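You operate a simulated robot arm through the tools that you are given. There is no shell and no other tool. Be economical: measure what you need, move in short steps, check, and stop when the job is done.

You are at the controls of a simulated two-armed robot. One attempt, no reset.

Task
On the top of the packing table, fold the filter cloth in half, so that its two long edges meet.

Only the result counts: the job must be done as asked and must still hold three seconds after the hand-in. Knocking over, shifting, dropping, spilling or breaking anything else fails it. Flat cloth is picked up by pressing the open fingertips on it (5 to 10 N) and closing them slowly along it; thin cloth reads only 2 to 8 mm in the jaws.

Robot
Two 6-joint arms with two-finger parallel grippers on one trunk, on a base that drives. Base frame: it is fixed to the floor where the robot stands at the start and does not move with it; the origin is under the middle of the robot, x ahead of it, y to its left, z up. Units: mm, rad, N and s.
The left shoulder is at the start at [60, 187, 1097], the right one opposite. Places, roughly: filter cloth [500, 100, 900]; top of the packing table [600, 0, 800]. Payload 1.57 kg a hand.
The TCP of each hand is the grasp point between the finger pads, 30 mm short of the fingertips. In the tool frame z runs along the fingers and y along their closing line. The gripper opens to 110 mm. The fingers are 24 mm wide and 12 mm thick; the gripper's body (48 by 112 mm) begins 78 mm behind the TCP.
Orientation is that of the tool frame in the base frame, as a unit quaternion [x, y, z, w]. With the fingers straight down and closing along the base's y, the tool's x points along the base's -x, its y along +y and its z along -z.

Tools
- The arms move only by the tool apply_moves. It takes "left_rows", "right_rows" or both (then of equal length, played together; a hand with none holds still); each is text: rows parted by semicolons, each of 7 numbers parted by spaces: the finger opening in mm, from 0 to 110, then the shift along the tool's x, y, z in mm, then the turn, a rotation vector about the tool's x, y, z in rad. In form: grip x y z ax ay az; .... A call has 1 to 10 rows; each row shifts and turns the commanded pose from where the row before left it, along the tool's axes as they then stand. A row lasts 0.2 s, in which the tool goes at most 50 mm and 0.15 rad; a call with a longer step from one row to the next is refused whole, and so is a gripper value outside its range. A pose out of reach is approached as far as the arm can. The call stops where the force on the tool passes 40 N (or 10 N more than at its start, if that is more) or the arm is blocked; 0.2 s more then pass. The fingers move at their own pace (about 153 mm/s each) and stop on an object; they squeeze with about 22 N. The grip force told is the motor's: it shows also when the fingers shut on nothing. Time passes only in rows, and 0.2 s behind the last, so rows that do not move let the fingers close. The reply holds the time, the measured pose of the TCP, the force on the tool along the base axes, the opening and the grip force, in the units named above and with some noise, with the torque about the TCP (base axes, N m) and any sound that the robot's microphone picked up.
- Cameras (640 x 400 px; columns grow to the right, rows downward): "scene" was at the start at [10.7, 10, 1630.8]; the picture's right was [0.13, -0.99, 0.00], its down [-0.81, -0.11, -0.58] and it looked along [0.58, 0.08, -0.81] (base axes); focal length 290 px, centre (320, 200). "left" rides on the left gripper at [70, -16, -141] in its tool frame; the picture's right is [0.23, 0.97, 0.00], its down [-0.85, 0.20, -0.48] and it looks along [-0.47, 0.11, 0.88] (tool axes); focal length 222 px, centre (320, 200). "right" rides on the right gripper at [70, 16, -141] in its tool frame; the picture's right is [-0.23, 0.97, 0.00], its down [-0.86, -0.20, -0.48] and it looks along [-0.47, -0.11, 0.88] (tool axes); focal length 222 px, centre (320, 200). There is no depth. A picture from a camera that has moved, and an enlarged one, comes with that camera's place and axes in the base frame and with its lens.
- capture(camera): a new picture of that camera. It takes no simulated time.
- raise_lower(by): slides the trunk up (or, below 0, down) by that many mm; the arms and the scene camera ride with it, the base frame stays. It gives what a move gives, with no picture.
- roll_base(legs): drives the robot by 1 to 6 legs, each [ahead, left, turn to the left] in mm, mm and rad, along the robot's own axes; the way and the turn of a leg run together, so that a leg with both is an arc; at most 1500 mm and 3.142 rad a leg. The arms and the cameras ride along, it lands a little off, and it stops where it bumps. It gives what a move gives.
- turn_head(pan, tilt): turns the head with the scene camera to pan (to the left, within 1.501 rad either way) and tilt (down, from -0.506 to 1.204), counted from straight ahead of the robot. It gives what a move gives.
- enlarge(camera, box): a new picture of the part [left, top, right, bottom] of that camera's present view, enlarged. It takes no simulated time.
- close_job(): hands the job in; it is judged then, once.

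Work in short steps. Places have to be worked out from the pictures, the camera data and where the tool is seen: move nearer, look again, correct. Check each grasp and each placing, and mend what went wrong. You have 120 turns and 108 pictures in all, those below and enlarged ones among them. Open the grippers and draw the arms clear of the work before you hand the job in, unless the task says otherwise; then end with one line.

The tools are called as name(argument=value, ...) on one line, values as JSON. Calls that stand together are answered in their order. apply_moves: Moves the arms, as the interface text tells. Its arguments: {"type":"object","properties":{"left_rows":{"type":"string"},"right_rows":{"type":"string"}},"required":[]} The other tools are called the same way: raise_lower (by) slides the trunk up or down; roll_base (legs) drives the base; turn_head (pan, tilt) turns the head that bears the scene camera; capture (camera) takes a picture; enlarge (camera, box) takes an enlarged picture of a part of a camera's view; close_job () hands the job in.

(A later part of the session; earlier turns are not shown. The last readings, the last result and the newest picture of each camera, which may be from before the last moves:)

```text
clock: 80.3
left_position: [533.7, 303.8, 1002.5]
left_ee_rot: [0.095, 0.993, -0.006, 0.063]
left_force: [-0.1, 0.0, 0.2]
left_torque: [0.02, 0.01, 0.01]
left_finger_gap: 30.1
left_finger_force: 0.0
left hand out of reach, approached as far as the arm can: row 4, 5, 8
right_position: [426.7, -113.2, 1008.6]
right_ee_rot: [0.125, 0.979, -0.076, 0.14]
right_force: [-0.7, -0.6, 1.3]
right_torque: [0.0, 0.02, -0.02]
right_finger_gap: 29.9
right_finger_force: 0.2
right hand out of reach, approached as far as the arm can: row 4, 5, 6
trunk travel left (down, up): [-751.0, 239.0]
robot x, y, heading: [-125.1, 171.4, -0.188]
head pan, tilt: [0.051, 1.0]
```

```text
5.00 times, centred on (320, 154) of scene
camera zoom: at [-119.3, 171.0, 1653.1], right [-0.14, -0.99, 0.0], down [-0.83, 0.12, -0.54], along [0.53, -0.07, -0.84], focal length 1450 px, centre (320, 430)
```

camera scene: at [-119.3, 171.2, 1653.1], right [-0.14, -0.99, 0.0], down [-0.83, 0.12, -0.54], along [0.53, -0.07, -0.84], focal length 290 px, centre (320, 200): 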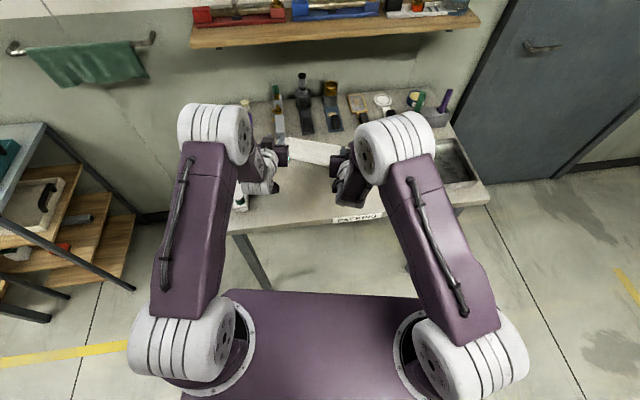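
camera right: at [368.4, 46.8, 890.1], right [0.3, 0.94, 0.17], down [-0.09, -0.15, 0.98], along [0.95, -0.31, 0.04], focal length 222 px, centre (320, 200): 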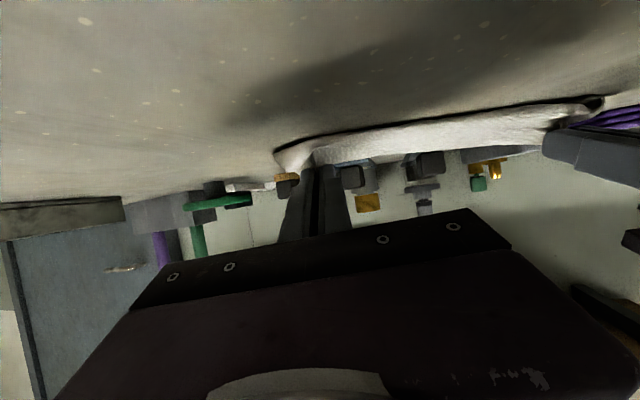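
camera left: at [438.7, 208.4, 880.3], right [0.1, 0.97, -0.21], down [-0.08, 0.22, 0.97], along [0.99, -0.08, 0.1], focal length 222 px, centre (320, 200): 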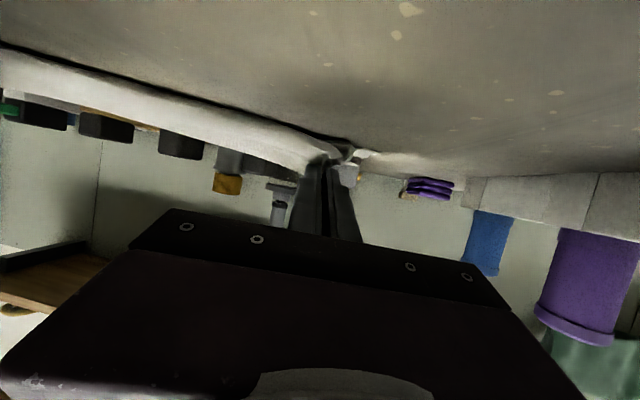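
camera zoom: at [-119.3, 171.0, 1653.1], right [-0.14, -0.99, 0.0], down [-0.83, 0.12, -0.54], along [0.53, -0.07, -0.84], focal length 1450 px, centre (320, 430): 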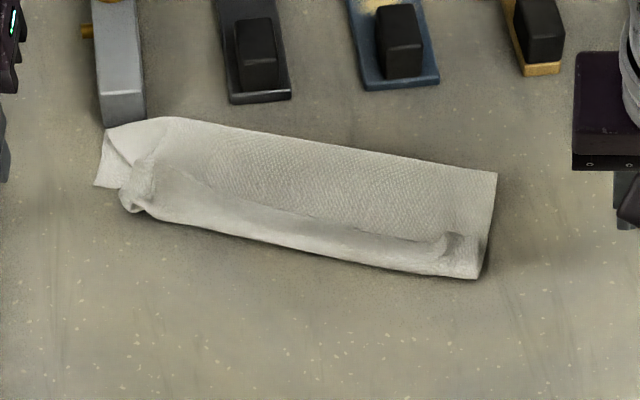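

The fold is much better, with a hem roll of about 20 mm along the near side and the left corner pulled in. I take one high zoom to judge the layers.

enlarge(camera="scene", box=[272, 134, 322, 165])

enlarge(camera="scene", box=[312, 142, 362, 173])

```text
12.80 times, centred on (297, 150) of scene
camera zoom: at [-119.3, 171.0, 1653.1], right [-0.14, -0.99, 0.0], down [-0.83, 0.12, -0.54], along [0.53, -0.07, -0.84], focal length 3711 px, centre (614, 846)
```

zoom: 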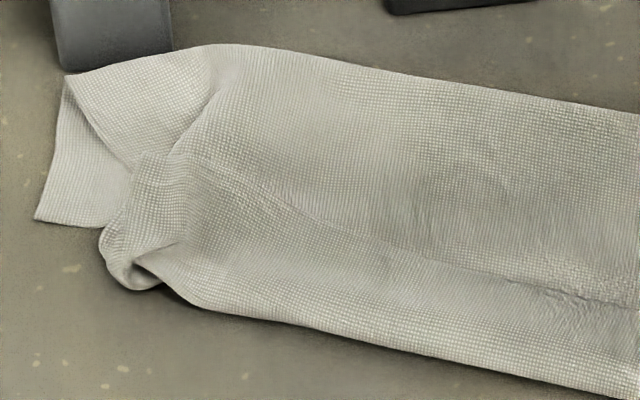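

```text
12.80 times, centred on (337, 158) of scene
camera zoom: at [-119.3, 171.0, 1653.1], right [-0.14, -0.99, 0.0], down [-0.83, 0.12, -0.54], along [0.53, -0.07, -0.84], focal length 3711 px, centre (102, 744)
```

zoom: 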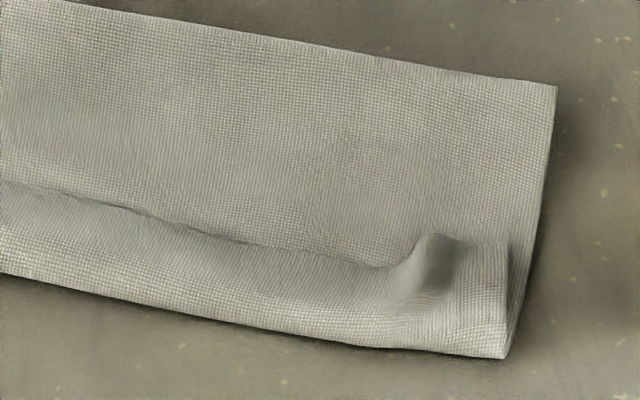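

The hem is still turned back about 33 mm and there's no room to unroll toward the tools. Better: held by vertical hands with its edge facing away from me, this hem is oriented correctly for a landing on the far side. So I grip it, pull the cloth out flat toward me, then carry the hem up and over forward onto the other edge, with no hand rotation. First I straighten the hands, yaw them to match the hem, and drive up.

apply_moves(left_rows="26 0 0 0 0.006 0.063 0.1;26 0 0 0 0.006 0.063 0.1;26 0 0 0 0 0 0;26 0 0 0 0 0 0", right_rows="26 0 0 0 -0.032 0.101 0.045;26 0 0 0 -0.032 0.101 0.045;26 0 0 0 -0.031 0.101 0.045;26 0 0 0 0 0 0")

apply_moves(left_rows="26 40 0 0 0 0 0;26 40 0 0 0 0 0;26 0 0 0 0 0 0")

roll_base(legs=[[190, 0, 0]])

```text
clock: 81.3
left_position: [500.0, 307.4, 1003.6]
left_ee_rot: [0.187, 0.982, 0.001, 0.006]
left_force: [0.8, 0.3, 0.4]
left_torque: [-0.01, 0.02, -0.02]
left_finger_gap: 26.1
left_finger_force: 0.1
left hand out of reach, approached as far as the arm can: row 1, 2
right_position: [428.0, -113.0, 1007.6]
right_ee_rot: [0.193, 0.981, -0.001, 0.001]
right_force: [-0.3, 0.0, 0.3]
right_torque: [0.01, 0.02, 0.0]
right_finger_gap: 26.2
right_finger_force: 0.1
trunk travel left (down, up): [-751.0, 239.0]
robot x, y, heading: [-129.0, 171.0, -0.192]
head pan, tilt: [0.051, 1.0]
```

```text
clock: 82.1
left_position: [428.0, 335.5, 1004.3]
left_ee_rot: [0.193, 0.981, 0.002, 0.002]
left_force: [0.4, -0.7, -0.4]
left_torque: [0.01, 0.02, -0.01]
left_finger_gap: 26.0
left_finger_force: 0.1
right_position: [426.9, -112.8, 1006.3]
right_ee_rot: [0.193, 0.981, -0.001, 0.002]
right_force: [0.3, -0.9, -0.4]
right_torque: [0.0, 0.0, 0.02]
right_finger_gap: 26.1
right_finger_force: 0.1
trunk travel left (down, up): [-751.0, 239.0]
robot x, y, heading: [-125.0, 169.0, -0.181]
head pan, tilt: [0.051, 1.0]
```

```text
clock: 83.6
left_position: [612.1, 299.8, 1004.3]
left_ee_rot: [0.194, 0.981, 0.001, 0.003]
left_force: [0.3, 0.5, 0.0]
left_torque: [-0.01, 0.02, -0.01]
left_finger_gap: 25.8
left_finger_force: 0.0
right_position: [610.1, -148.5, 1008.4]
right_ee_rot: [0.194, 0.981, -0.001, 0.003]
right_force: [0.2, 0.0, 1.1]
right_torque: [0.0, -0.04, -0.03]
right_finger_gap: 25.8
right_finger_force: 0.1
trunk travel left (down, up): [-751.0, 239.0]
robot x, y, heading: [57.2, 134.5, -0.19]
head pan, tilt: [0.051, 1.0]
```

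I move both hands above the hem pinch spots, left (624,188) and right (530,-10), and check.

apply_moves(left_rows="26 -13.4 -24.8 0 0 0 0;26 -13.4 -24.8 0 0 0 0;26 -13.4 -24.8 0 0 0 0;26 -13.4 -24.8 0 0 0 0;26 0 0 46 0 0 0;26 0 0 46 0 0 0;26 0 0 0 0 0 0", right_rows="26 31.7 24.4 0 0 0 0;26 31.7 24.4 0 0 0 0;26 31.7 24.4 0 0 0 0;26 31.7 24.4 0 0 0 0;26 0 0 46 0 0 0;26 0 0 50 0 0 0;26 0 0 0 0 0 0")

enlarge(camera="left", box=[160, 50, 480, 250])

enlarge(camera="right", box=[160, 50, 480, 250])

```text
clock: 85.2
left_position: [624.9, 186.0, 912.9]
left_ee_rot: [0.194, 0.981, 0.002, 0.003]
left_force: [-1.4, -0.4, 0.2]
left_torque: [0.03, -0.01, -0.01]
left_finger_gap: 25.9
left_finger_force: 0.1
right_position: [532.2, -11.0, 910.2]
right_ee_rot: [0.194, 0.981, -0.001, 0.003]
right_force: [-0.4, -0.8, 0.1]
right_torque: [0.01, -0.03, -0.01]
right_finger_gap: 26.1
right_finger_force: 0.1
trunk travel left (down, up): [-751.0, 239.0]
robot x, y, heading: [54.7, 134.4, -0.183]
head pan, tilt: [0.051, 1.0]
```

```text
2.00 times, centred on (320, 150) of left
camera zoom: at [553.3, 197.8, 1053.1], right [0.16, 0.99, 0.0], down [0.86, -0.14, 0.48], along [0.48, -0.08, -0.88], focal length 444 px, centre (320, 300)
```

zoom: 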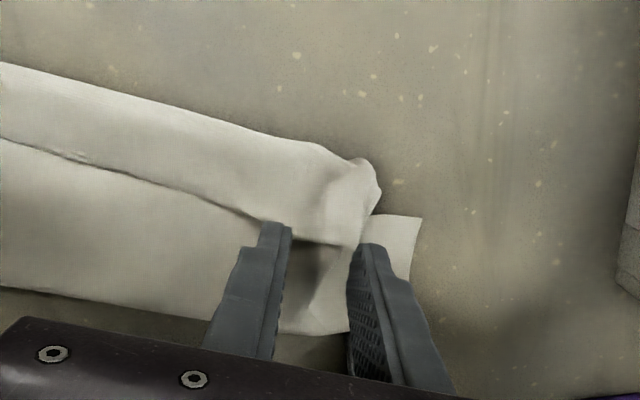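

```text
2.00 times, centred on (320, 150) of right
camera zoom: at [471.5, 30.8, 1051.7], right [0.58, 0.82, 0.0], down [0.71, -0.51, 0.48], along [0.4, -0.28, -0.87], focal length 444 px, centre (320, 300)
```

zoom: 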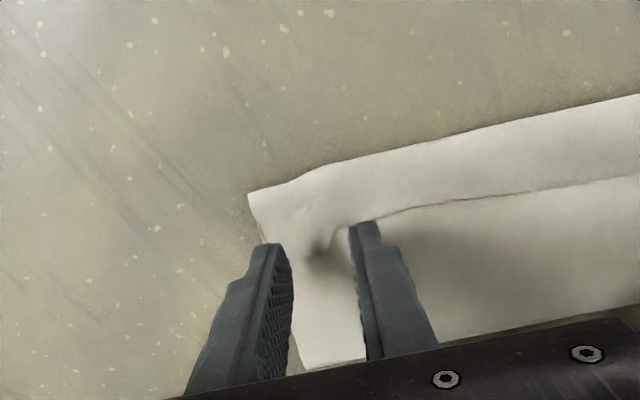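

Placement is good: the hem edge lies a few mm beyond the finger centres. I trim 2–3 mm nearer and descend.

apply_moves(left_rows="26 3 0 14 0 0 0;26 0 0 13 0 0 0;26 0 0 0 0 0 0", right_rows="26 4 0 13 0 0 0;26 0 0 12 0 0 0;26 0 0 0 0 0 0")

apply_moves(left_rows="26 0 0 2 0 0 0", right_rows="26 0 0 2 0 0 0")

```text
clock: 86.0
left_position: [622.3, 187.9, 887.0]
left_ee_rot: [0.194, 0.981, 0.001, 0.003]
left_force: [-0.5, 0.9, 0.7]
left_torque: [-0.02, 0.0, 0.0]
left_finger_gap: 26.0
left_finger_force: 0.3
right_position: [529.2, -9.3, 885.6]
right_ee_rot: [0.193, 0.981, -0.001, 0.002]
right_force: [0.6, 1.0, 0.3]
right_torque: [0.02, 0.03, -0.03]
right_finger_gap: 26.1
right_finger_force: 0.1
trunk travel left (down, up): [-751.0, 239.0]
robot x, y, heading: [56.7, 131.6, -0.193]
head pan, tilt: [0.051, 1.0]
```

```text
clock: 86.4
left_position: [622.4, 188.1, 883.5]
left_ee_rot: [0.194, 0.981, 0.001, 0.003]
left_force: [0.6, 0.1, 5.2]
left_torque: [0.02, 0.01, 0.0]
left_finger_gap: 26.9
left_finger_force: 0.8
right_position: [528.2, -10.1, 884.9]
right_ee_rot: [0.193, 0.981, 0.0, 0.004]
right_force: [0.2, 0.2, 0.2]
right_torque: [0.01, 0.02, 0.02]
right_finger_gap: 25.8
right_finger_force: 0.0
trunk travel left (down, up): [-751.0, 239.0]
robot x, y, heading: [58.9, 132.3, -0.196]
head pan, tilt: [0.051, 1.0]
```

Left is at 5 N. The right needs about 1.3 mm more; then I close both slowly.

apply_moves(left_rows="26 0 0 0.2 0 0 0", right_rows="26 0 0 1.3 0 0 0")

```text
clock: 86.8
left_position: [622.8, 187.9, 883.7]
left_ee_rot: [0.194, 0.981, 0.003, 0.003]
left_force: [0.8, -1.0, 6.7]
left_torque: [0.03, -0.02, 0.02]
left_finger_gap: 26.7
left_finger_force: 1.0
right_position: [529.8, -9.8, 883.9]
right_ee_rot: [0.194, 0.981, 0.0, 0.004]
right_force: [0.3, 0.2, 3.7]
right_torque: [-0.05, 0.01, 0.01]
right_finger_gap: 26.0
right_finger_force: 0.1
trunk travel left (down, up): [-751.0, 239.0]
robot x, y, heading: [57.7, 132.7, -0.19]
head pan, tilt: [0.051, 1.0]
```

apply_moves(left_rows="26 0 0 0 0 0 0;23 0 -1.5 0 0 0 0;20 0 -1.5 0 0 0 0;17 0 -1.5 0 0 0 0;14 0 -1.5 0 0 0 0;11 0 -1.5 0 0 0 0;8 0 -1.5 0 0 0 0;4 0 -1 0 0 0 0;0 0 0 0 0 0 0;0 0 0 0 0 0 0", right_rows="26 0 0 0.5 0 0 0;23 0 1.5 0 0 0 0;20 0 1.5 0 0 0 0;17 0 1.5 0 0 0 0;14 0 1.5 0 0 0 0;11 0 1.5 0 0 0 0;8 0 1.5 0 0 0 0;4 0 1 0 0 0 0;0 0 0 0 0 0 0;0 0 0 0 0 0 0")

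apply_moves(left_rows="0 0 0 -10 0 0 0;0 5 0 -20 0 0 0;0 10 0 -10 0 0 0;0 0 0 0 0 0 0", right_rows="0 0 0 -10 0 0 0;0 5 0 -20 0 0 0;0 10 0 -10 0 0 0;0 0 0 0 0 0 0")

enlarge(camera="scene", box=[200, 120, 440, 270])

```text
clock: 89.0
left_position: [618.3, 178.9, 883.4]
left_ee_rot: [0.195, 0.981, 0.002, 0.003]
left_force: [0.4, 2.3, 6.4]
left_torque: [0.05, 0.02, -0.01]
left_finger_gap: 7.2
left_finger_force: 21.9
right_position: [531.8, -0.6, 882.4]
right_ee_rot: [0.194, 0.981, -0.001, 0.004]
right_force: [-0.3, -1.1, 4.2]
right_torque: [-0.03, 0.02, -0.02]
right_finger_gap: 2.5
right_finger_force: 22.6
trunk travel left (down, up): [-751.0, 239.0]
robot x, y, heading: [56.5, 132.5, -0.193]
head pan, tilt: [0.051, 1.0]
```

```text
clock: 90.0
left_position: [605.7, 185.2, 922.7]
left_ee_rot: [0.194, 0.981, 0.001, 0.001]
left_force: [0.8, 0.0, -0.2]
left_torque: [-0.03, -0.02, -0.01]
left_finger_gap: 6.6
left_finger_force: 21.9
right_position: [519.2, 6.3, 920.9]
right_ee_rot: [0.193, 0.981, -0.002, 0.002]
right_force: [0.0, 0.1, -0.3]
right_torque: [-0.01, -0.02, 0.0]
right_finger_gap: 2.7
right_finger_force: 21.8
trunk travel left (down, up): [-751.0, 239.0]
robot x, y, heading: [55.2, 134.5, -0.194]
head pan, tilt: [0.051, 1.0]
```

```text
2.67 times, centred on (320, 195) of scene
camera zoom: at [67.5, 135.0, 1653.1], right [-0.14, -0.99, 0.0], down [-0.83, 0.12, -0.54], along [0.53, -0.08, -0.84], focal length 773 px, centre (320, 213)
```

zoom: 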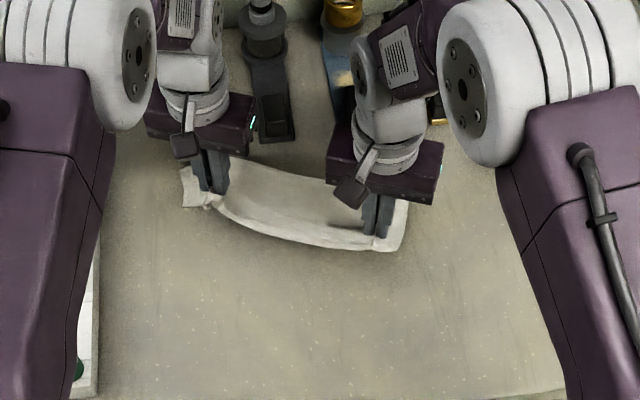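

Both are gripped. I now pull the hem back toward me by driving the base, which draws the upper ply out flat toward the near side.

roll_base(legs=[[-180, -55, 0]])

enlarge(camera="scene", box=[200, 100, 440, 250])

```text
clock: 91.6
left_position: [419.1, 164.6, 921.7]
left_ee_rot: [0.195, 0.981, 0.001, 0.001]
left_force: [-1.4, 1.0, 0.7]
left_torque: [-0.02, -0.01, 0.03]
left_finger_gap: 6.6
left_finger_force: 22.0
right_position: [332.8, -13.6, 921.3]
right_ee_rot: [0.194, 0.981, -0.002, 0.002]
right_force: [-0.9, -0.9, -0.4]
right_torque: [-0.03, 0.0, 0.05]
right_finger_gap: 2.4
right_finger_force: 22.3
trunk travel left (down, up): [-751.0, 239.0]
robot x, y, heading: [-129.7, 114.8, -0.194]
head pan, tilt: [0.051, 1.0]
```

```text
2.67 times, centred on (320, 175) of scene
camera zoom: at [-118.7, 116.2, 1653.1], right [-0.14, -0.99, 0.0], down [-0.83, 0.12, -0.54], along [0.53, -0.08, -0.84], focal length 773 px, centre (320, 267)
```

zoom: 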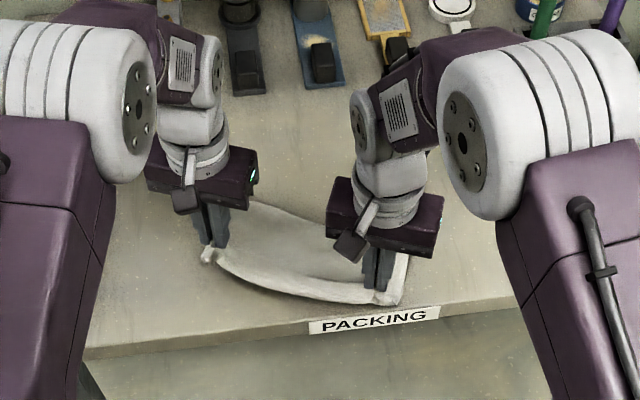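

The whole cloth slid along, so now there's room. I lift high so the cloth hangs from the hem, and will then lay it down toward me, which puts the other long edge on the far side.

raise_lower(by=195)

capture(camera="scene")

```text
clock: 93.7
left_position: [417.9, 166.0, 1118.5]
left_ee_rot: [0.194, 0.981, 0.0, 0.002]
left_force: [-0.4, 0.0, 0.3]
left_torque: [0.01, 0.01, 0.04]
left_finger_gap: 6.3
left_finger_force: 22.0
right_position: [332.4, -13.2, 1118.3]
right_ee_rot: [0.193, 0.981, -0.001, 0.002]
right_force: [-0.3, -0.6, -0.5]
right_torque: [0.02, -0.03, -0.03]
right_finger_gap: 2.4
right_finger_force: 22.1
trunk travel left (down, up): [-946.0, 44.0]
robot x, y, heading: [-131.8, 114.0, -0.192]
head pan, tilt: [0.051, 1.0]
```

```text
9 pictures are left
camera scene: at [-120.4, 116.0, 1848.1], right [-0.14, -0.99, 0.0], down [-0.83, 0.12, -0.54], along [0.53, -0.08, -0.84], focal length 290 px, centre (320, 200)
```

scene: 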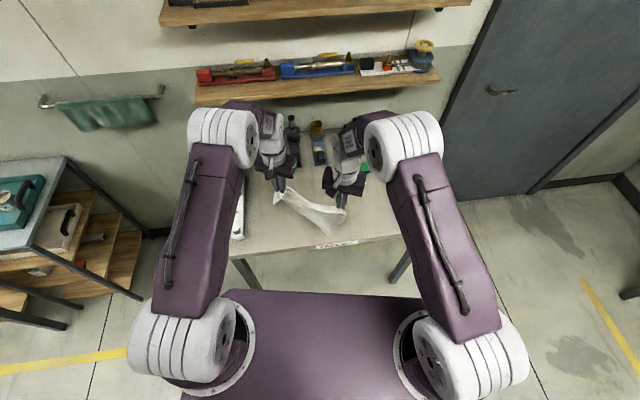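

The cloth hangs free. I move forward and straighten the robot (+0.25 rad) so the cloth hangs over the middle of the table, then zoom.

roll_base(legs=[[199, -119, 0.25]])

enlarge(camera="scene", box=[220, 130, 420, 255])

```text
clock: 95.4
left_position: [575.2, 169.0, 1118.8]
left_ee_rot: [0.071, 0.997, 0.001, 0.003]
left_force: [-0.2, -0.1, 0.6]
left_torque: [-0.01, 0.01, 0.02]
left_finger_gap: 6.3
left_finger_force: 22.6
right_position: [535.6, -25.4, 1118.7]
right_ee_rot: [0.069, 0.998, -0.002, 0.004]
right_force: [1.1, -0.5, -0.8]
right_torque: [0.0, -0.03, -0.03]
right_finger_gap: 2.6
right_finger_force: 22.0
trunk travel left (down, up): [-946.0, 44.0]
robot x, y, heading: [58.7, -16.4, 0.058]
head pan, tilt: [0.051, 1.0]
```

```text
3.20 times, centred on (320, 192) of scene
camera zoom: at [63.1, -11.0, 1848.1], right [0.11, -0.99, 0.0], down [-0.84, -0.09, -0.54], along [0.54, 0.06, -0.84], focal length 928 px, centre (320, 224)
```

zoom: 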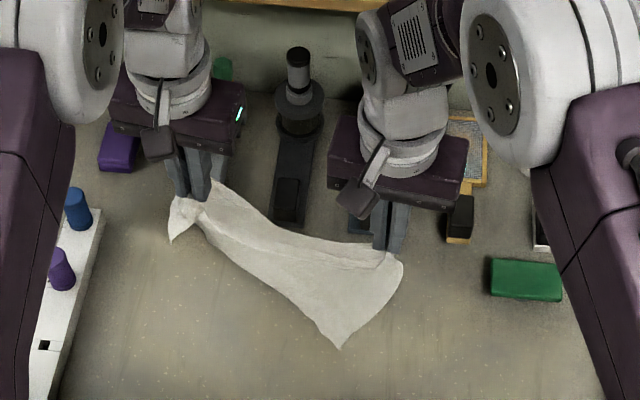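

The left jaw caught the other ply's corner too, so that corner must be released and regripped; the right is good. I lay the cloth down toward me (hem near, other edge far) by alternating trunk-down and base-back, then open the left hand.

raise_lower(by=-90)

roll_base(legs=[[-90, 0, 0]])

raise_lower(by=-80)

roll_base(legs=[[-100, 0, 0]])

raise_lower(by=-40)

apply_moves(left_rows="8 0 0 0 0 0 0;16 0 0 0 0 0 0;30 0 0 0 0 0 0;50 0 0 0 0 0 0;60 0 0 0 0 0 0;60 0 0 -20 0 0 0;60 0 0 -40 0 0 0;60 0 0 -40 0 0 0")

enlarge(camera="scene", box=[220, 110, 420, 235])

```text
clock: 96.7
left_position: [577.7, 170.3, 1027.3]
left_ee_rot: [0.07, 0.998, 0.001, 0.002]
left_force: [0.0, 0.3, -1.3]
left_torque: [0.0, 0.0, -0.02]
left_finger_gap: 6.3
left_finger_force: 22.0
right_position: [537.9, -27.3, 1027.1]
right_ee_rot: [0.069, 0.998, -0.001, 0.003]
right_force: [-1.4, -0.3, -0.3]
right_torque: [-0.03, 0.04, -0.03]
right_finger_gap: 2.6
right_finger_force: 22.0
trunk travel left (down, up): [-856.0, 134.0]
robot x, y, heading: [62.3, -17.3, 0.058]
head pan, tilt: [0.051, 1.0]
```

```text
clock: 97.8
left_position: [489.5, 164.8, 1027.3]
left_ee_rot: [0.07, 0.998, 0.0, 0.0]
left_force: [-0.2, 0.2, -0.9]
left_torque: [-0.02, 0.02, 0.04]
left_finger_gap: 6.2
left_finger_force: 21.7
right_position: [452.2, -31.1, 1026.5]
right_ee_rot: [0.069, 0.998, -0.001, 0.002]
right_force: [0.0, 0.0, -0.6]
right_torque: [0.0, 0.02, -0.03]
right_finger_gap: 2.7
right_finger_force: 21.9
trunk travel left (down, up): [-856.0, 134.0]
robot x, y, heading: [-29.1, -22.4, 0.061]
head pan, tilt: [0.051, 1.0]
```

```text
clock: 99.0
left_position: [487.8, 163.2, 947.6]
left_ee_rot: [0.07, 0.998, 0.002, 0.003]
left_force: [1.0, -0.7, -0.6]
left_torque: [0.0, 0.02, 0.04]
left_finger_gap: 6.4
left_finger_force: 22.2
right_position: [448.0, -32.0, 946.8]
right_ee_rot: [0.069, 0.998, -0.001, 0.003]
right_force: [1.1, -0.3, 0.0]
right_torque: [-0.02, -0.02, -0.01]
right_finger_gap: 2.2
right_finger_force: 22.2
trunk travel left (down, up): [-776.0, 214.0]
robot x, y, heading: [-32.3, -25.7, 0.059]
head pan, tilt: [0.051, 1.0]
```

```text
clock: 100.1
left_position: [387.2, 157.6, 947.7]
left_ee_rot: [0.069, 0.998, 0.0, 0.002]
left_force: [0.0, -0.1, 0.0]
left_torque: [0.0, -0.03, 0.01]
left_finger_gap: 5.8
left_finger_force: 22.1
right_position: [349.4, -37.1, 946.5]
right_ee_rot: [0.068, 0.998, -0.002, 0.003]
right_force: [0.0, 0.5, -0.3]
right_torque: [0.04, 0.01, -0.03]
right_finger_gap: 2.3
right_finger_force: 22.5
trunk travel left (down, up): [-776.0, 214.0]
robot x, y, heading: [-128.9, -27.0, 0.058]
head pan, tilt: [0.051, 1.0]
```

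```text
clock: 101.0
left_position: [386.2, 158.0, 908.0]
left_ee_rot: [0.068, 0.998, 0.002, 0.002]
left_force: [0.5, 0.4, 0.4]
left_torque: [0.0, 0.0, -0.04]
left_finger_gap: 6.2
left_finger_force: 22.2
right_position: [348.0, -37.9, 907.3]
right_ee_rot: [0.067, 0.998, 0.0, 0.004]
right_force: [0.5, 0.0, 0.1]
right_torque: [-0.02, -0.05, -0.04]
right_finger_gap: 2.3
right_finger_force: 22.1
trunk travel left (down, up): [-736.0, 254.0]
robot x, y, heading: [-128.8, -28.2, 0.06]
head pan, tilt: [0.051, 1.0]
```

```text
clock: 102.8
left_position: [386.1, 157.8, 1009.3]
left_ee_rot: [0.068, 0.998, 0.001, 0.002]
left_force: [-0.6, 0.3, -0.3]
left_torque: [0.0, -0.01, 0.01]
left_finger_gap: 59.8
left_finger_force: 0.0
right_position: [348.1, -37.5, 907.1]
right_ee_rot: [0.068, 0.998, 0.0, 0.003]
right_force: [-0.3, 0.0, -0.3]
right_torque: [-0.01, 0.0, -0.04]
right_finger_gap: 2.4
right_finger_force: 22.4
trunk travel left (down, up): [-736.0, 254.0]
robot x, y, heading: [-136.9, -29.8, 0.063]
head pan, tilt: [0.051, 1.0]
```

```text
3.20 times, centred on (320, 172) of scene
camera zoom: at [-123.2, -24.4, 1638.1], right [0.11, -0.99, 0.0], down [-0.84, -0.09, -0.54], along [0.54, 0.06, -0.84], focal length 928 px, centre (320, 288)
```

zoom: 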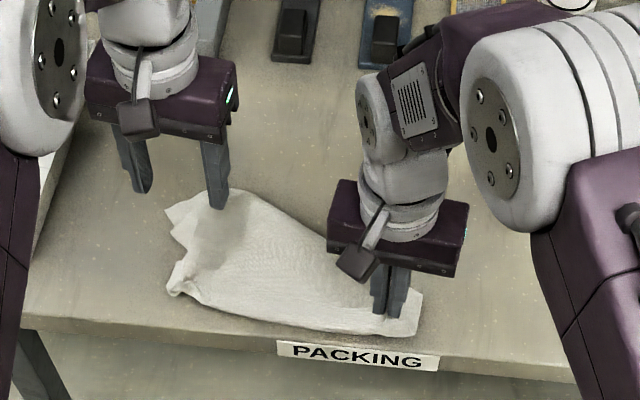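

I look with the left camera at the left part of the cloth before regripping there.

capture(camera="left")

```text
6 pictures are left
camera left: at [313.6, 150.4, 1148.4], right [-0.09, 1.0, 0.0], down [0.87, 0.08, 0.48], along [0.48, 0.05, -0.88], focal length 222 px, centre (320, 200)
```

left: 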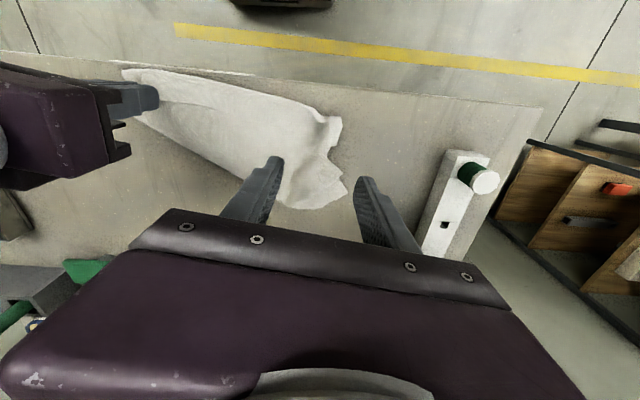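

The cloth's near-left (hem) corner appears at about (357,175). I pinch it with the left hand so the cloth can hang cleanly from the whole hem.

apply_moves(left_rows="26 15 -1 35 0 0 0;26 14 -1 35 0 0 0;26 0 0 35 0 0 0;26 0 0 14 0 0 0;26 0 0 0 0 0 0")

enlarge(camera="left", box=[160, 50, 480, 250])

```text
clock: 104.0
left_position: [357.9, 159.7, 889.0]
left_ee_rot: [0.069, 0.998, 0.002, 0.002]
left_force: [-0.8, -1.2, 0.3]
left_torque: [-0.03, 0.01, -0.03]
left_finger_gap: 25.9
left_finger_force: 0.1
right_position: [348.7, -38.4, 907.9]
right_ee_rot: [0.069, 0.998, 0.0, 0.003]
right_force: [0.5, -0.5, -0.2]
right_torque: [0.0, -0.04, 0.02]
right_finger_gap: 2.5
right_finger_force: 22.2
trunk travel left (down, up): [-736.0, 254.0]
robot x, y, heading: [-129.0, -25.5, 0.059]
head pan, tilt: [0.051, 1.0]
```

```text
2.00 times, centred on (320, 150) of left
camera zoom: at [285.7, 152.8, 1028.5], right [-0.09, 1.0, 0.0], down [0.87, 0.08, 0.48], along [0.48, 0.05, -0.88], focal length 444 px, centre (320, 300)
```

zoom: 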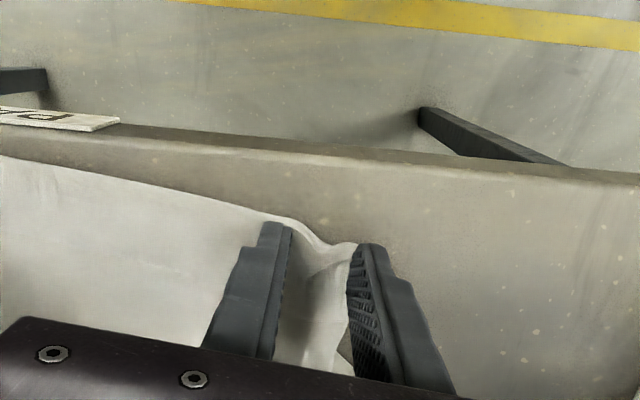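

The corner sits between the fingers. I press down and close.

apply_moves(left_rows="26 0 0 3 0 0 0;26 0 0 1.5 0 0 0")

```text
clock: 104.5
left_position: [356.7, 159.6, 884.5]
left_ee_rot: [0.069, 0.998, 0.001, 0.002]
left_force: [-1.1, 0.8, 6.0]
left_torque: [0.11, -0.06, 0.01]
left_finger_gap: 26.2
left_finger_force: 0.4
right_position: [348.6, -37.4, 907.8]
right_ee_rot: [0.068, 0.998, 0.0, 0.003]
right_force: [0.1, -0.5, 1.1]
right_torque: [0.03, 0.03, -0.05]
right_finger_gap: 2.3
right_finger_force: 22.4
trunk travel left (down, up): [-736.0, 254.0]
robot x, y, heading: [-129.9, -26.5, 0.055]
head pan, tilt: [0.051, 1.0]
```

Contact is 6 N. I close, lift level with the right hand, raise the trunk to hang the cloth, and drive forward; then check.

apply_moves(left_rows="26 0 0 0.3 0 0 0;23 0 -1.5 0 0 0 0;20 0 -1.5 0 0 0 0;17 0 -1.5 0 0 0 0;14 0 -1.5 0 0 0 0;11 0 -1.5 0 0 0 0;8 0 -1.5 0 0 0 0;4 0 -1 0 0 0 0;0 0 0 0 0 0 0;0 0 0 0 0 0 0")

apply_moves(left_rows="0 0 0 -10 0 0 0;0 0 0 -14 0 0 0;0 0 0 0 0 0 0")

raise_lower(by=210)

roll_base(legs=[[190, 0, -0.06]])

enlarge(camera="scene", box=[220, 130, 420, 255])

```text
clock: 106.8
left_position: [356.1, 149.8, 884.6]
left_ee_rot: [0.07, 0.998, 0.003, 0.003]
left_force: [0.9, 2.3, 8.7]
left_torque: [0.11, 0.0, 0.04]
left_finger_gap: 2.6
left_finger_force: 22.2
right_position: [347.7, -36.2, 908.2]
right_ee_rot: [0.069, 0.998, -0.001, 0.004]
right_force: [-0.6, -0.4, 0.2]
right_torque: [-0.02, -0.02, -0.02]
right_finger_gap: 2.2
right_finger_force: 22.3
trunk travel left (down, up): [-736.0, 254.0]
robot x, y, heading: [-131.4, -32.1, 0.062]
head pan, tilt: [0.051, 1.0]
```

```text
clock: 107.5
left_position: [356.4, 150.1, 908.0]
left_ee_rot: [0.069, 0.998, 0.0, 0.0]
left_force: [-0.9, -0.2, 0.1]
left_torque: [0.02, 0.02, 0.01]
left_finger_gap: 2.4
left_finger_force: 22.4
right_position: [348.5, -36.5, 907.4]
right_ee_rot: [0.068, 0.998, -0.001, 0.003]
right_force: [-0.4, -0.5, -0.5]
right_torque: [0.0, 0.0, -0.02]
right_finger_gap: 2.5
right_finger_force: 22.1
trunk travel left (down, up): [-736.0, 254.0]
robot x, y, heading: [-129.0, -29.2, 0.058]
head pan, tilt: [0.051, 1.0]
```

```text
clock: 109.8
left_position: [355.8, 149.9, 1117.0]
left_ee_rot: [0.069, 0.998, 0.002, 0.002]
left_force: [-0.4, 0.0, 0.3]
left_torque: [0.01, 0.0, 0.01]
left_finger_gap: 2.4
left_finger_force: 22.3
right_position: [348.8, -37.6, 1116.6]
right_ee_rot: [0.068, 0.998, -0.001, 0.002]
right_force: [0.7, 0.3, -0.1]
right_torque: [-0.01, -0.01, -0.01]
right_finger_gap: 2.3
right_finger_force: 22.1
trunk travel left (down, up): [-946.0, 44.0]
robot x, y, heading: [-127.7, -28.8, 0.06]
head pan, tilt: [0.051, 1.0]
```

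```text
clock: 111.4
left_position: [553.1, 125.8, 1120.5]
left_ee_rot: [0.1, 0.995, 0.002, 0.003]
left_force: [-0.6, -0.1, -0.3]
left_torque: [-0.01, -0.03, 0.01]
left_finger_gap: 2.4
left_finger_force: 22.2
right_position: [532.2, -59.6, 1118.8]
right_ee_rot: [0.097, 0.995, 0.0, 0.005]
right_force: [-0.6, 0.0, 0.4]
right_torque: [0.03, -0.06, -0.04]
right_finger_gap: 2.6
right_finger_force: 22.1
trunk travel left (down, up): [-946.0, 44.0]
robot x, y, heading: [59.8, -24.6, -0.003]
head pan, tilt: [0.051, 1.0]
```

```text
3.20 times, centred on (320, 192) of scene
camera zoom: at [61.9, -18.7, 1848.2], right [0.05, -1.0, 0.0], down [-0.84, -0.04, -0.54], along [0.54, 0.03, -0.84], focal length 928 px, centre (320, 224)
```

zoom: 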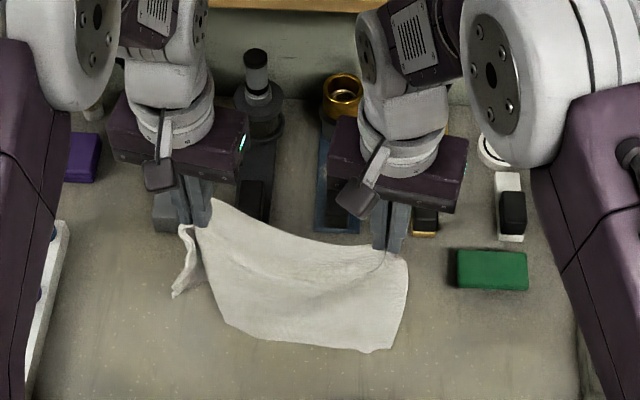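

The cloth now hangs as a clean single sheet; the left jaw is about 60 mm in from the corner. I lay it down flat toward me again, lowering ahead of the backward moves, then release only the left to regrip nearer its corner.

raise_lower(by=-50)

roll_base(legs=[[-60, 0, 0]])

raise_lower(by=-60)

roll_base(legs=[[-70, 0, 0]])

raise_lower(by=-70)

roll_base(legs=[[-65, 0, 0]])

raise_lower(by=-46)

apply_moves(left_rows="4 0 1 0 0 0 0;8 0 2 0 0 0 0;12 0 2 0 0 0 0;16 0 2 0 0 0 0;22 0 2 0 0 0 0;30 0 2 0 0 0 0;30 0 0 -20 0 0 0;30 0 25 -40 0 0 0;30 0 40 -25 0 0 0;30 0 40 0 0 0 0")

enlarge(camera="scene", box=[210, 110, 420, 241])

```text
clock: 112.3
left_position: [558.0, 126.3, 1065.8]
left_ee_rot: [0.099, 0.995, 0.001, 0.001]
left_force: [-0.6, 0.0, -0.2]
left_torque: [-0.01, 0.04, -0.01]
left_finger_gap: 2.3
left_finger_force: 22.5
right_position: [537.9, -61.1, 1067.8]
right_ee_rot: [0.097, 0.995, -0.001, 0.002]
right_force: [0.7, 0.0, -0.3]
right_torque: [0.01, 0.03, -0.04]
right_finger_gap: 2.5
right_finger_force: 21.9
trunk travel left (down, up): [-896.0, 94.0]
robot x, y, heading: [60.0, -22.2, 0.004]
head pan, tilt: [0.051, 1.0]
```

```text
clock: 113.2
left_position: [505.0, 126.0, 1064.0]
left_ee_rot: [0.1, 0.995, 0.002, -0.002]
left_force: [1.5, -0.3, -0.5]
left_torque: [0.02, 0.08, -0.01]
left_finger_gap: 2.2
left_finger_force: 21.7
right_position: [484.9, -60.8, 1063.7]
right_ee_rot: [0.099, 0.995, -0.001, -0.001]
right_force: [0.0, -0.3, -0.5]
right_torque: [0.01, 0.09, -0.05]
right_finger_gap: 2.3
right_finger_force: 22.1
trunk travel left (down, up): [-896.0, 94.0]
robot x, y, heading: [-0.2, -24.9, -0.005]
head pan, tilt: [0.051, 1.0]
```

```text
clock: 114.2
left_position: [496.6, 126.6, 1008.5]
left_ee_rot: [0.099, 0.995, 0.002, 0.001]
left_force: [-0.3, -0.9, -0.8]
left_torque: [0.0, 0.05, 0.0]
left_finger_gap: 2.2
left_finger_force: 21.1
right_position: [478.2, -61.2, 1008.1]
right_ee_rot: [0.1, 0.995, 0.0, 0.003]
right_force: [0.1, 0.5, -0.2]
right_torque: [0.0, 0.01, -0.02]
right_finger_gap: 2.4
right_finger_force: 22.2
trunk travel left (down, up): [-836.0, 154.0]
robot x, y, heading: [2.6, -24.1, -0.0]
head pan, tilt: [0.051, 1.0]
```

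```text
clock: 115.3
left_position: [433.1, 126.0, 1004.8]
left_ee_rot: [0.099, 0.995, 0.001, 0.0]
left_force: [0.4, 0.5, 0.1]
left_torque: [0.0, 0.03, 0.0]
left_finger_gap: 2.2
left_finger_force: 21.9
right_position: [412.0, -60.9, 1004.9]
right_ee_rot: [0.099, 0.995, -0.001, 0.001]
right_force: [0.2, -0.7, -0.5]
right_torque: [0.02, 0.05, -0.05]
right_finger_gap: 2.3
right_finger_force: 21.9
trunk travel left (down, up): [-836.0, 154.0]
robot x, y, heading: [-63.5, -21.6, -0.002]
head pan, tilt: [0.051, 1.0]
```

```text
clock: 116.3
left_position: [430.0, 126.2, 936.9]
left_ee_rot: [0.099, 0.995, 0.001, 0.001]
left_force: [0.9, -0.2, -0.6]
left_torque: [0.04, 0.03, 0.02]
left_finger_gap: 2.2
left_finger_force: 21.9
right_position: [409.8, -60.7, 936.3]
right_ee_rot: [0.098, 0.995, -0.001, 0.003]
right_force: [-0.2, -0.2, -0.7]
right_torque: [0.03, 0.0, 0.02]
right_finger_gap: 2.1
right_finger_force: 22.0
trunk travel left (down, up): [-766.0, 224.0]
robot x, y, heading: [-69.4, -22.9, -0.001]
head pan, tilt: [0.051, 1.0]
```

```text
clock: 117.3
left_position: [366.6, 125.0, 935.8]
left_ee_rot: [0.1, 0.995, 0.0, 0.0]
left_force: [0.0, 0.5, -0.2]
left_torque: [-0.03, 0.03, -0.02]
left_finger_gap: 2.4
left_finger_force: 22.0
right_position: [346.8, -60.5, 936.7]
right_ee_rot: [0.099, 0.995, -0.001, 0.001]
right_force: [0.5, -0.3, -0.9]
right_torque: [0.0, 0.05, 0.0]
right_finger_gap: 2.3
right_finger_force: 21.7
trunk travel left (down, up): [-766.0, 224.0]
robot x, y, heading: [-132.2, -24.2, 0.0]
head pan, tilt: [0.051, 1.0]
```

```text
clock: 118.2
left_position: [363.6, 125.6, 891.6]
left_ee_rot: [0.099, 0.995, 0.002, 0.003]
left_force: [0.2, -0.6, 0.5]
left_torque: [0.0, 0.0, 0.01]
left_finger_gap: 2.3
left_finger_force: 22.1
right_position: [343.6, -60.9, 891.9]
right_ee_rot: [0.1, 0.995, 0.0, 0.004]
right_force: [0.0, 0.4, 0.1]
right_torque: [0.03, 0.0, -0.01]
right_finger_gap: 2.4
right_finger_force: 22.3
trunk travel left (down, up): [-720.0, 270.0]
robot x, y, heading: [-133.6, -22.1, 0.002]
head pan, tilt: [0.051, 1.0]
```

```text
clock: 120.4
left_position: [386.2, 240.6, 976.9]
left_ee_rot: [0.1, 0.995, 0.001, 0.001]
left_force: [0.7, -0.5, 0.4]
left_torque: [0.0, 0.04, 0.03]
left_finger_gap: 30.0
left_finger_force: 0.1
right_position: [345.0, -59.9, 892.2]
right_ee_rot: [0.099, 0.995, -0.001, 0.002]
right_force: [-0.2, -0.2, -0.2]
right_torque: [0.03, -0.01, -0.05]
right_finger_gap: 2.1
right_finger_force: 22.0
trunk travel left (down, up): [-720.0, 270.0]
robot x, y, heading: [-130.7, -25.0, 0.004]
head pan, tilt: [0.051, 1.0]
```

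```text
3.05 times, centred on (315, 176) of scene
camera zoom: at [-124.2, -17.4, 1622.1], right [0.05, -1.0, 0.0], down [-0.84, -0.04, -0.54], along [0.54, 0.03, -0.84], focal length 884 px, centre (335, 275)
```

zoom: 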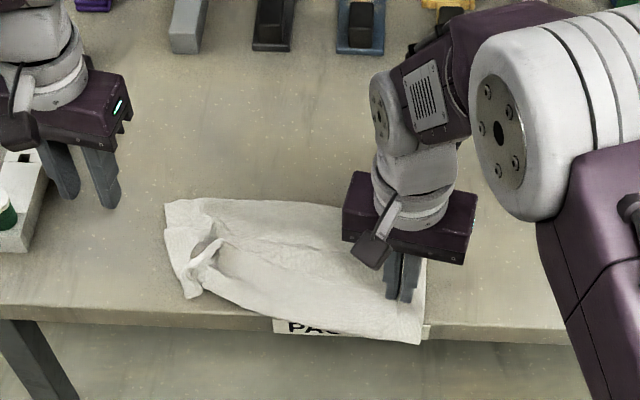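

The cloth bulges toward me with the hem lying on top, its edge facing away, which is the right orientation. The right hand can now simply carry it forward. I move the left hand above the left hem flap at about (389,140) and look.

apply_moves(left_rows="28 -5.7 -29.4 0 0 0 0;28 -5.7 -29.4 0 0 0 0;28 -5.7 -29.4 0 0 0 0;28 0 0 30 0 0 0;28 0 0 20 0 0 0;28 0 0 0 0 0 0")

enlarge(camera="left", box=[120, 30, 520, 280])

```text
clock: 121.8
left_position: [386.8, 148.4, 926.4]
left_ee_rot: [0.099, 0.995, 0.001, 0.002]
left_force: [0.4, 0.6, 0.5]
left_torque: [-0.03, 0.0, 0.04]
left_finger_gap: 28.2
left_finger_force: 0.1
right_position: [344.8, -61.6, 892.0]
right_ee_rot: [0.099, 0.995, 0.0, 0.004]
right_force: [-0.7, 1.2, -0.1]
right_torque: [0.01, -0.01, -0.02]
right_finger_gap: 2.6
right_finger_force: 22.3
trunk travel left (down, up): [-720.0, 270.0]
robot x, y, heading: [-130.8, -22.4, 0.0]
head pan, tilt: [0.051, 1.0]
```

```text
1.60 times, centred on (320, 155) of left
camera zoom: at [313.8, 145.9, 1066.3], right [-0.03, 1.0, 0.0], down [0.88, 0.02, 0.48], along [0.48, 0.02, -0.88], focal length 355 px, centre (320, 272)
```

zoom: 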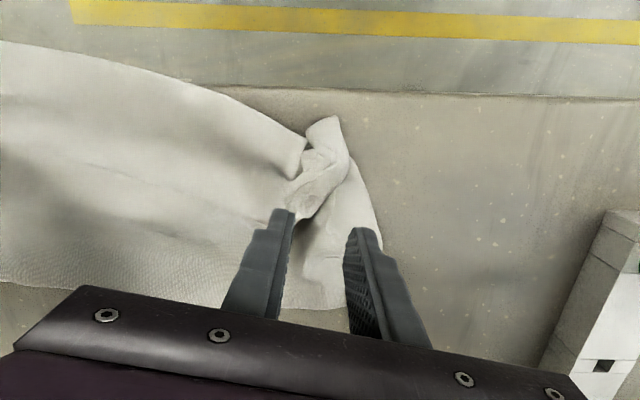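

The left hem corner lies as a gathered flap with its tip at about (385,138). I straddle it, press lightly and close on it.

apply_moves(left_rows="38 5 -10 0 0 0 0;38 0 0 20 0 0 0;38 0 0 18 0 0 0;38 0 0 3 0 0 0;38 0 0 0 0 0 0")

```text
clock: 123.0
left_position: [379.5, 140.0, 885.8]
left_ee_rot: [0.099, 0.995, 0.002, 0.002]
left_force: [-0.7, -0.3, 0.2]
left_torque: [0.02, 0.0, 0.01]
left_finger_gap: 38.3
left_finger_force: 0.1
right_position: [344.4, -61.6, 890.9]
right_ee_rot: [0.099, 0.995, -0.001, 0.004]
right_force: [0.0, -0.1, 0.3]
right_torque: [-0.04, -0.02, -0.04]
right_finger_gap: 2.2
right_finger_force: 21.6
trunk travel left (down, up): [-720.0, 270.0]
robot x, y, heading: [-130.4, -20.6, 0.001]
head pan, tilt: [0.051, 1.0]
```

I go down 1.5 mm more and close slowly on the flap, then lift slightly.

apply_moves(left_rows="38 0 0 1.5 0 0 0;32 0 0 0 0 0 0;26 0 0 0 0 0 0;20 0 0 0 0 0 0;15 0 0 0 0 0 0;10 0 0 0 0 0 0;5 0 0 0 0 0 0;0 0 0 0 0 0 0;0 0 0 0 0 0 0;0 0 0 0 0 0 0")

```text
clock: 125.2
left_position: [379.5, 140.7, 884.8]
left_ee_rot: [0.1, 0.995, 0.001, 0.002]
left_force: [-0.1, -1.8, 1.8]
left_torque: [-0.02, 0.01, -0.01]
left_finger_gap: 4.7
left_finger_force: 21.6
right_position: [344.1, -61.4, 891.8]
right_ee_rot: [0.099, 0.995, -0.001, 0.003]
right_force: [0.7, 0.7, -0.7]
right_torque: [0.03, 0.01, -0.01]
right_finger_gap: 2.4
right_finger_force: 22.0
trunk travel left (down, up): [-720.0, 270.0]
robot x, y, heading: [-133.0, -23.5, 0.001]
head pan, tilt: [0.051, 1.0]
```

The jaw holds 4.7 mm of cloth. I lift both about 45 mm, drive forward 70, then finish with arm moves to put the hem over the far edge (x≈460), right pinch toward (452,-57) and left toward (452,175).

apply_moves(left_rows="0 0 2 -15 0 0 0;0 0 4 -15 0 0 0;0 0 4 -15 0 0 0;0 0 0 0 0 0 0", right_rows="0 0 0 -15 0 0 0;0 -3 0 -15 0 0 0;0 -5 0 -15 0 0 0;0 0 0 0 0 0 0")

roll_base(legs=[[70, 0, 0]])

enlarge(camera="scene", box=[210, 130, 420, 261])

```text
clock: 126.2
left_position: [380.1, 150.1, 928.9]
left_ee_rot: [0.1, 0.995, 0.001, 0.002]
left_force: [-2.1, -11.5, -0.7]
left_torque: [-0.38, 0.06, -0.06]
left_finger_gap: 5.0
left_finger_force: 22.0
right_position: [353.0, -60.2, 937.3]
right_ee_rot: [0.099, 0.995, 0.0, 0.003]
right_force: [2.3, 12.4, -1.1]
right_torque: [0.39, -0.1, -0.13]
right_finger_gap: 2.6
right_finger_force: 21.6
trunk travel left (down, up): [-720.0, 270.0]
robot x, y, heading: [-133.5, -24.7, 0.003]
head pan, tilt: [0.051, 1.0]
```

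```text
clock: 127.2
left_position: [449.4, 150.7, 929.9]
left_ee_rot: [0.1, 0.995, 0.002, 0.003]
left_force: [-2.3, -14.4, 0.6]
left_torque: [-0.41, 0.05, -0.04]
left_finger_gap: 4.9
left_finger_force: 21.8
right_position: [420.9, -62.1, 936.8]
right_ee_rot: [0.098, 0.995, 0.0, 0.004]
right_force: [2.4, 13.9, -0.8]
right_torque: [0.44, -0.08, -0.12]
right_finger_gap: 2.7
right_finger_force: 21.9
trunk travel left (down, up): [-720.0, 270.0]
robot x, y, heading: [-61.9, -21.3, -0.003]
head pan, tilt: [0.051, 1.0]
```

```text
3.05 times, centred on (315, 196) of scene
camera zoom: at [-57.3, -19.0, 1622.2], right [0.05, -1.0, 0.0], down [-0.84, -0.04, -0.54], along [0.54, 0.03, -0.84], focal length 884 px, centre (335, 214)
```

zoom: 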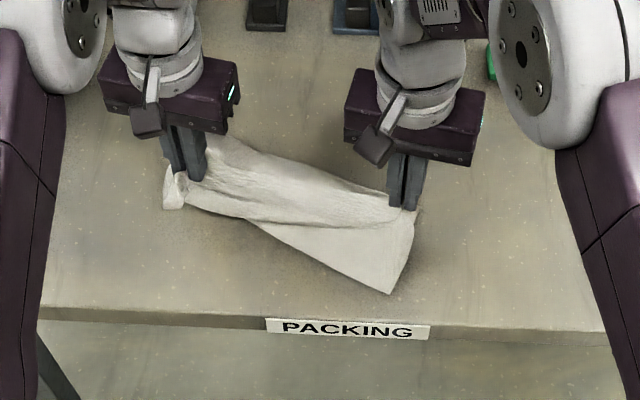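

The hands are stretching the hem with 14 N, and the left may be dragging both plies. I ease the stretch, bring the right hem forward to the far edge, lower both and release with outward drift.

apply_moves(left_rows="0 -4 -4 0 0 0 0;0 -4 -3 8 0 0 0;0 -4 0 12 0 0 0;0 0 0 12 0 0 0;0 0 0 9 0 0 0;0 0 0 0 0 0 0", right_rows="0 -10 3 5 0 0 0;0 -10 3 10 0 0 0;0 -9 3 13 0 0 0;0 0 0 12 0 0 0;0 0 0 9 0 0 0;0 0 0 0 0 0 0")

apply_moves(left_rows="4 0 0 0 0 0 0;8 0 1 0 0 0 0;12 0 1 0 0 0 0;16 0 1 0 0 0 0;20 0 1 0 0 0 0;26 0 1 0 0 0 0;34 0 0 0 0 0 0;34 0 0 -15 0 0 0;34 0 0 -35 0 0 0;34 0 0 -40 0 0 0", right_rows="4 0 0 0 0 0 0;8 0 -2 0 0 0 0;12 0 -2 0 0 0 0;16 0 -2 0 0 0 0;20 0 -2 0 0 0 0;26 0 -2 0 0 0 0;34 0 0 0 0 0 0;34 0 0 -15 0 0 0;34 0 0 -35 0 0 0;34 0 0 -40 0 0 0")

apply_moves(left_rows="34 0 35 0 0 0 0;34 0 35 0 0 0 0;34 0 30 0 0 0 0", right_rows="34 0 -35 0 0 0 0;34 0 -35 0 0 0 0;34 0 -30 0 0 0 0")

enlarge(camera="scene", box=[230, 150, 390, 250])

```text
clock: 128.6
left_position: [459.8, 141.2, 887.7]
left_ee_rot: [0.099, 0.995, 0.001, 0.002]
left_force: [-0.2, -0.3, -0.1]
left_torque: [0.02, -0.01, 0.01]
left_finger_gap: 4.8
left_finger_force: 21.9
right_position: [452.8, -58.9, 887.1]
right_ee_rot: [0.1, 0.995, -0.001, 0.004]
right_force: [-0.2, 0.4, -0.3]
right_torque: [0.04, -0.05, -0.01]
right_finger_gap: 2.7
right_finger_force: 22.1
trunk travel left (down, up): [-720.0, 270.0]
robot x, y, heading: [-64.3, -21.2, 0.004]
head pan, tilt: [0.051, 1.0]
```

```text
clock: 130.8
left_position: [460.9, 146.5, 978.4]
left_ee_rot: [0.1, 0.995, 0.002, 0.002]
left_force: [-0.4, 0.9, 0.3]
left_torque: [-0.04, -0.03, -0.01]
left_finger_gap: 34.1
left_finger_force: 0.1
right_position: [447.9, -67.3, 978.3]
right_ee_rot: [0.099, 0.995, 0.0, 0.004]
right_force: [-0.4, -0.4, 0.3]
right_torque: [-0.01, -0.04, 0.0]
right_finger_gap: 33.7
right_finger_force: 0.1
trunk travel left (down, up): [-720.0, 270.0]
robot x, y, heading: [-65.1, -15.5, 0.003]
head pan, tilt: [0.051, 1.0]
```

```text
clock: 131.6
left_position: [482.5, 245.1, 978.5]
left_ee_rot: [0.099, 0.995, 0.001, 0.002]
left_force: [0.3, -0.3, -0.9]
left_torque: [0.02, 0.01, -0.02]
left_finger_gap: 34.0
left_finger_force: 0.2
right_position: [430.9, -166.9, 977.1]
right_ee_rot: [0.099, 0.995, 0.0, 0.004]
right_force: [0.1, -0.2, 0.2]
right_torque: [0.0, 0.01, 0.01]
right_finger_gap: 34.1
right_finger_force: 0.0
trunk travel left (down, up): [-720.0, 270.0]
robot x, y, heading: [-63.2, -24.0, 0.003]
head pan, tilt: [0.051, 1.0]
```

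```text
4.00 times, centred on (310, 200) of scene
camera zoom: at [-54.7, -18.9, 1622.1], right [0.05, -1.0, 0.0], down [-0.84, -0.04, -0.54], along [0.54, 0.03, -0.84], focal length 1160 px, centre (360, 200)
```

zoom: 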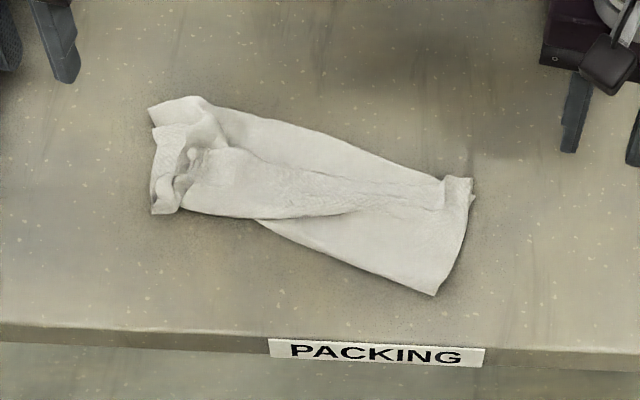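

That was my last picture. The right side meets well: the hem corner is at (463,-81) over the far-right corner. On the left the hem is gathered about 45 mm short, around (465,162), while the lower far-left corner is near (522,184). I pick up just the raised gather, lightly and high, to carry it to that corner.

apply_moves(left_rows="50 0 -29 0 0 0 0;50 0 -28 0 0 0 0;50 0 -28 0 0 0 0;50 0 0 35 0 0 0;50 0 0 35 0 0 0;50 0 0 17 0 0 0;50 0 0 0 0 0 0")

apply_moves(left_rows="44 0 0 0 0 0 0;38 0 0 0 0 0 0;32 0 0 0 0 0 0;26 0 0 0 0 0 0;20 0 0 0 0 0 0;14 0 0 0 0 0 0;8 0 0 0 0 0 0;0 0 0 0 0 0 0;0 0 0 0 0 0 0;0 0 0 0 0 0 0")

```text
clock: 133.2
left_position: [464.8, 160.7, 892.0]
left_ee_rot: [0.1, 0.995, 0.0, 0.002]
left_force: [-1.4, -0.7, -0.5]
left_torque: [0.0, -0.01, -0.04]
left_finger_gap: 50.1
left_finger_force: 0.0
right_position: [430.7, -166.9, 977.4]
right_ee_rot: [0.097, 0.995, -0.001, 0.004]
right_force: [1.9, 0.6, 0.9]
right_torque: [0.0, -0.01, 0.0]
right_finger_gap: 33.9
right_finger_force: 0.1
trunk travel left (down, up): [-720.0, 270.0]
robot x, y, heading: [-61.7, -20.4, 0.003]
head pan, tilt: [0.051, 1.0]
```

```text
clock: 135.4
left_position: [463.8, 162.0, 891.6]
left_ee_rot: [0.1, 0.995, 0.0, 0.002]
left_force: [-0.2, 0.3, 0.5]
left_torque: [-0.03, -0.01, 0.0]
left_finger_gap: 1.9
left_finger_force: 22.3
right_position: [429.4, -166.1, 976.3]
right_ee_rot: [0.098, 0.995, 0.0, 0.003]
right_force: [-0.2, 0.7, -0.5]
right_torque: [-0.02, 0.02, -0.01]
right_finger_gap: 33.8
right_finger_force: 0.0
trunk travel left (down, up): [-720.0, 270.0]
robot x, y, heading: [-63.6, -23.3, -0.003]
head pan, tilt: [0.051, 1.0]
```

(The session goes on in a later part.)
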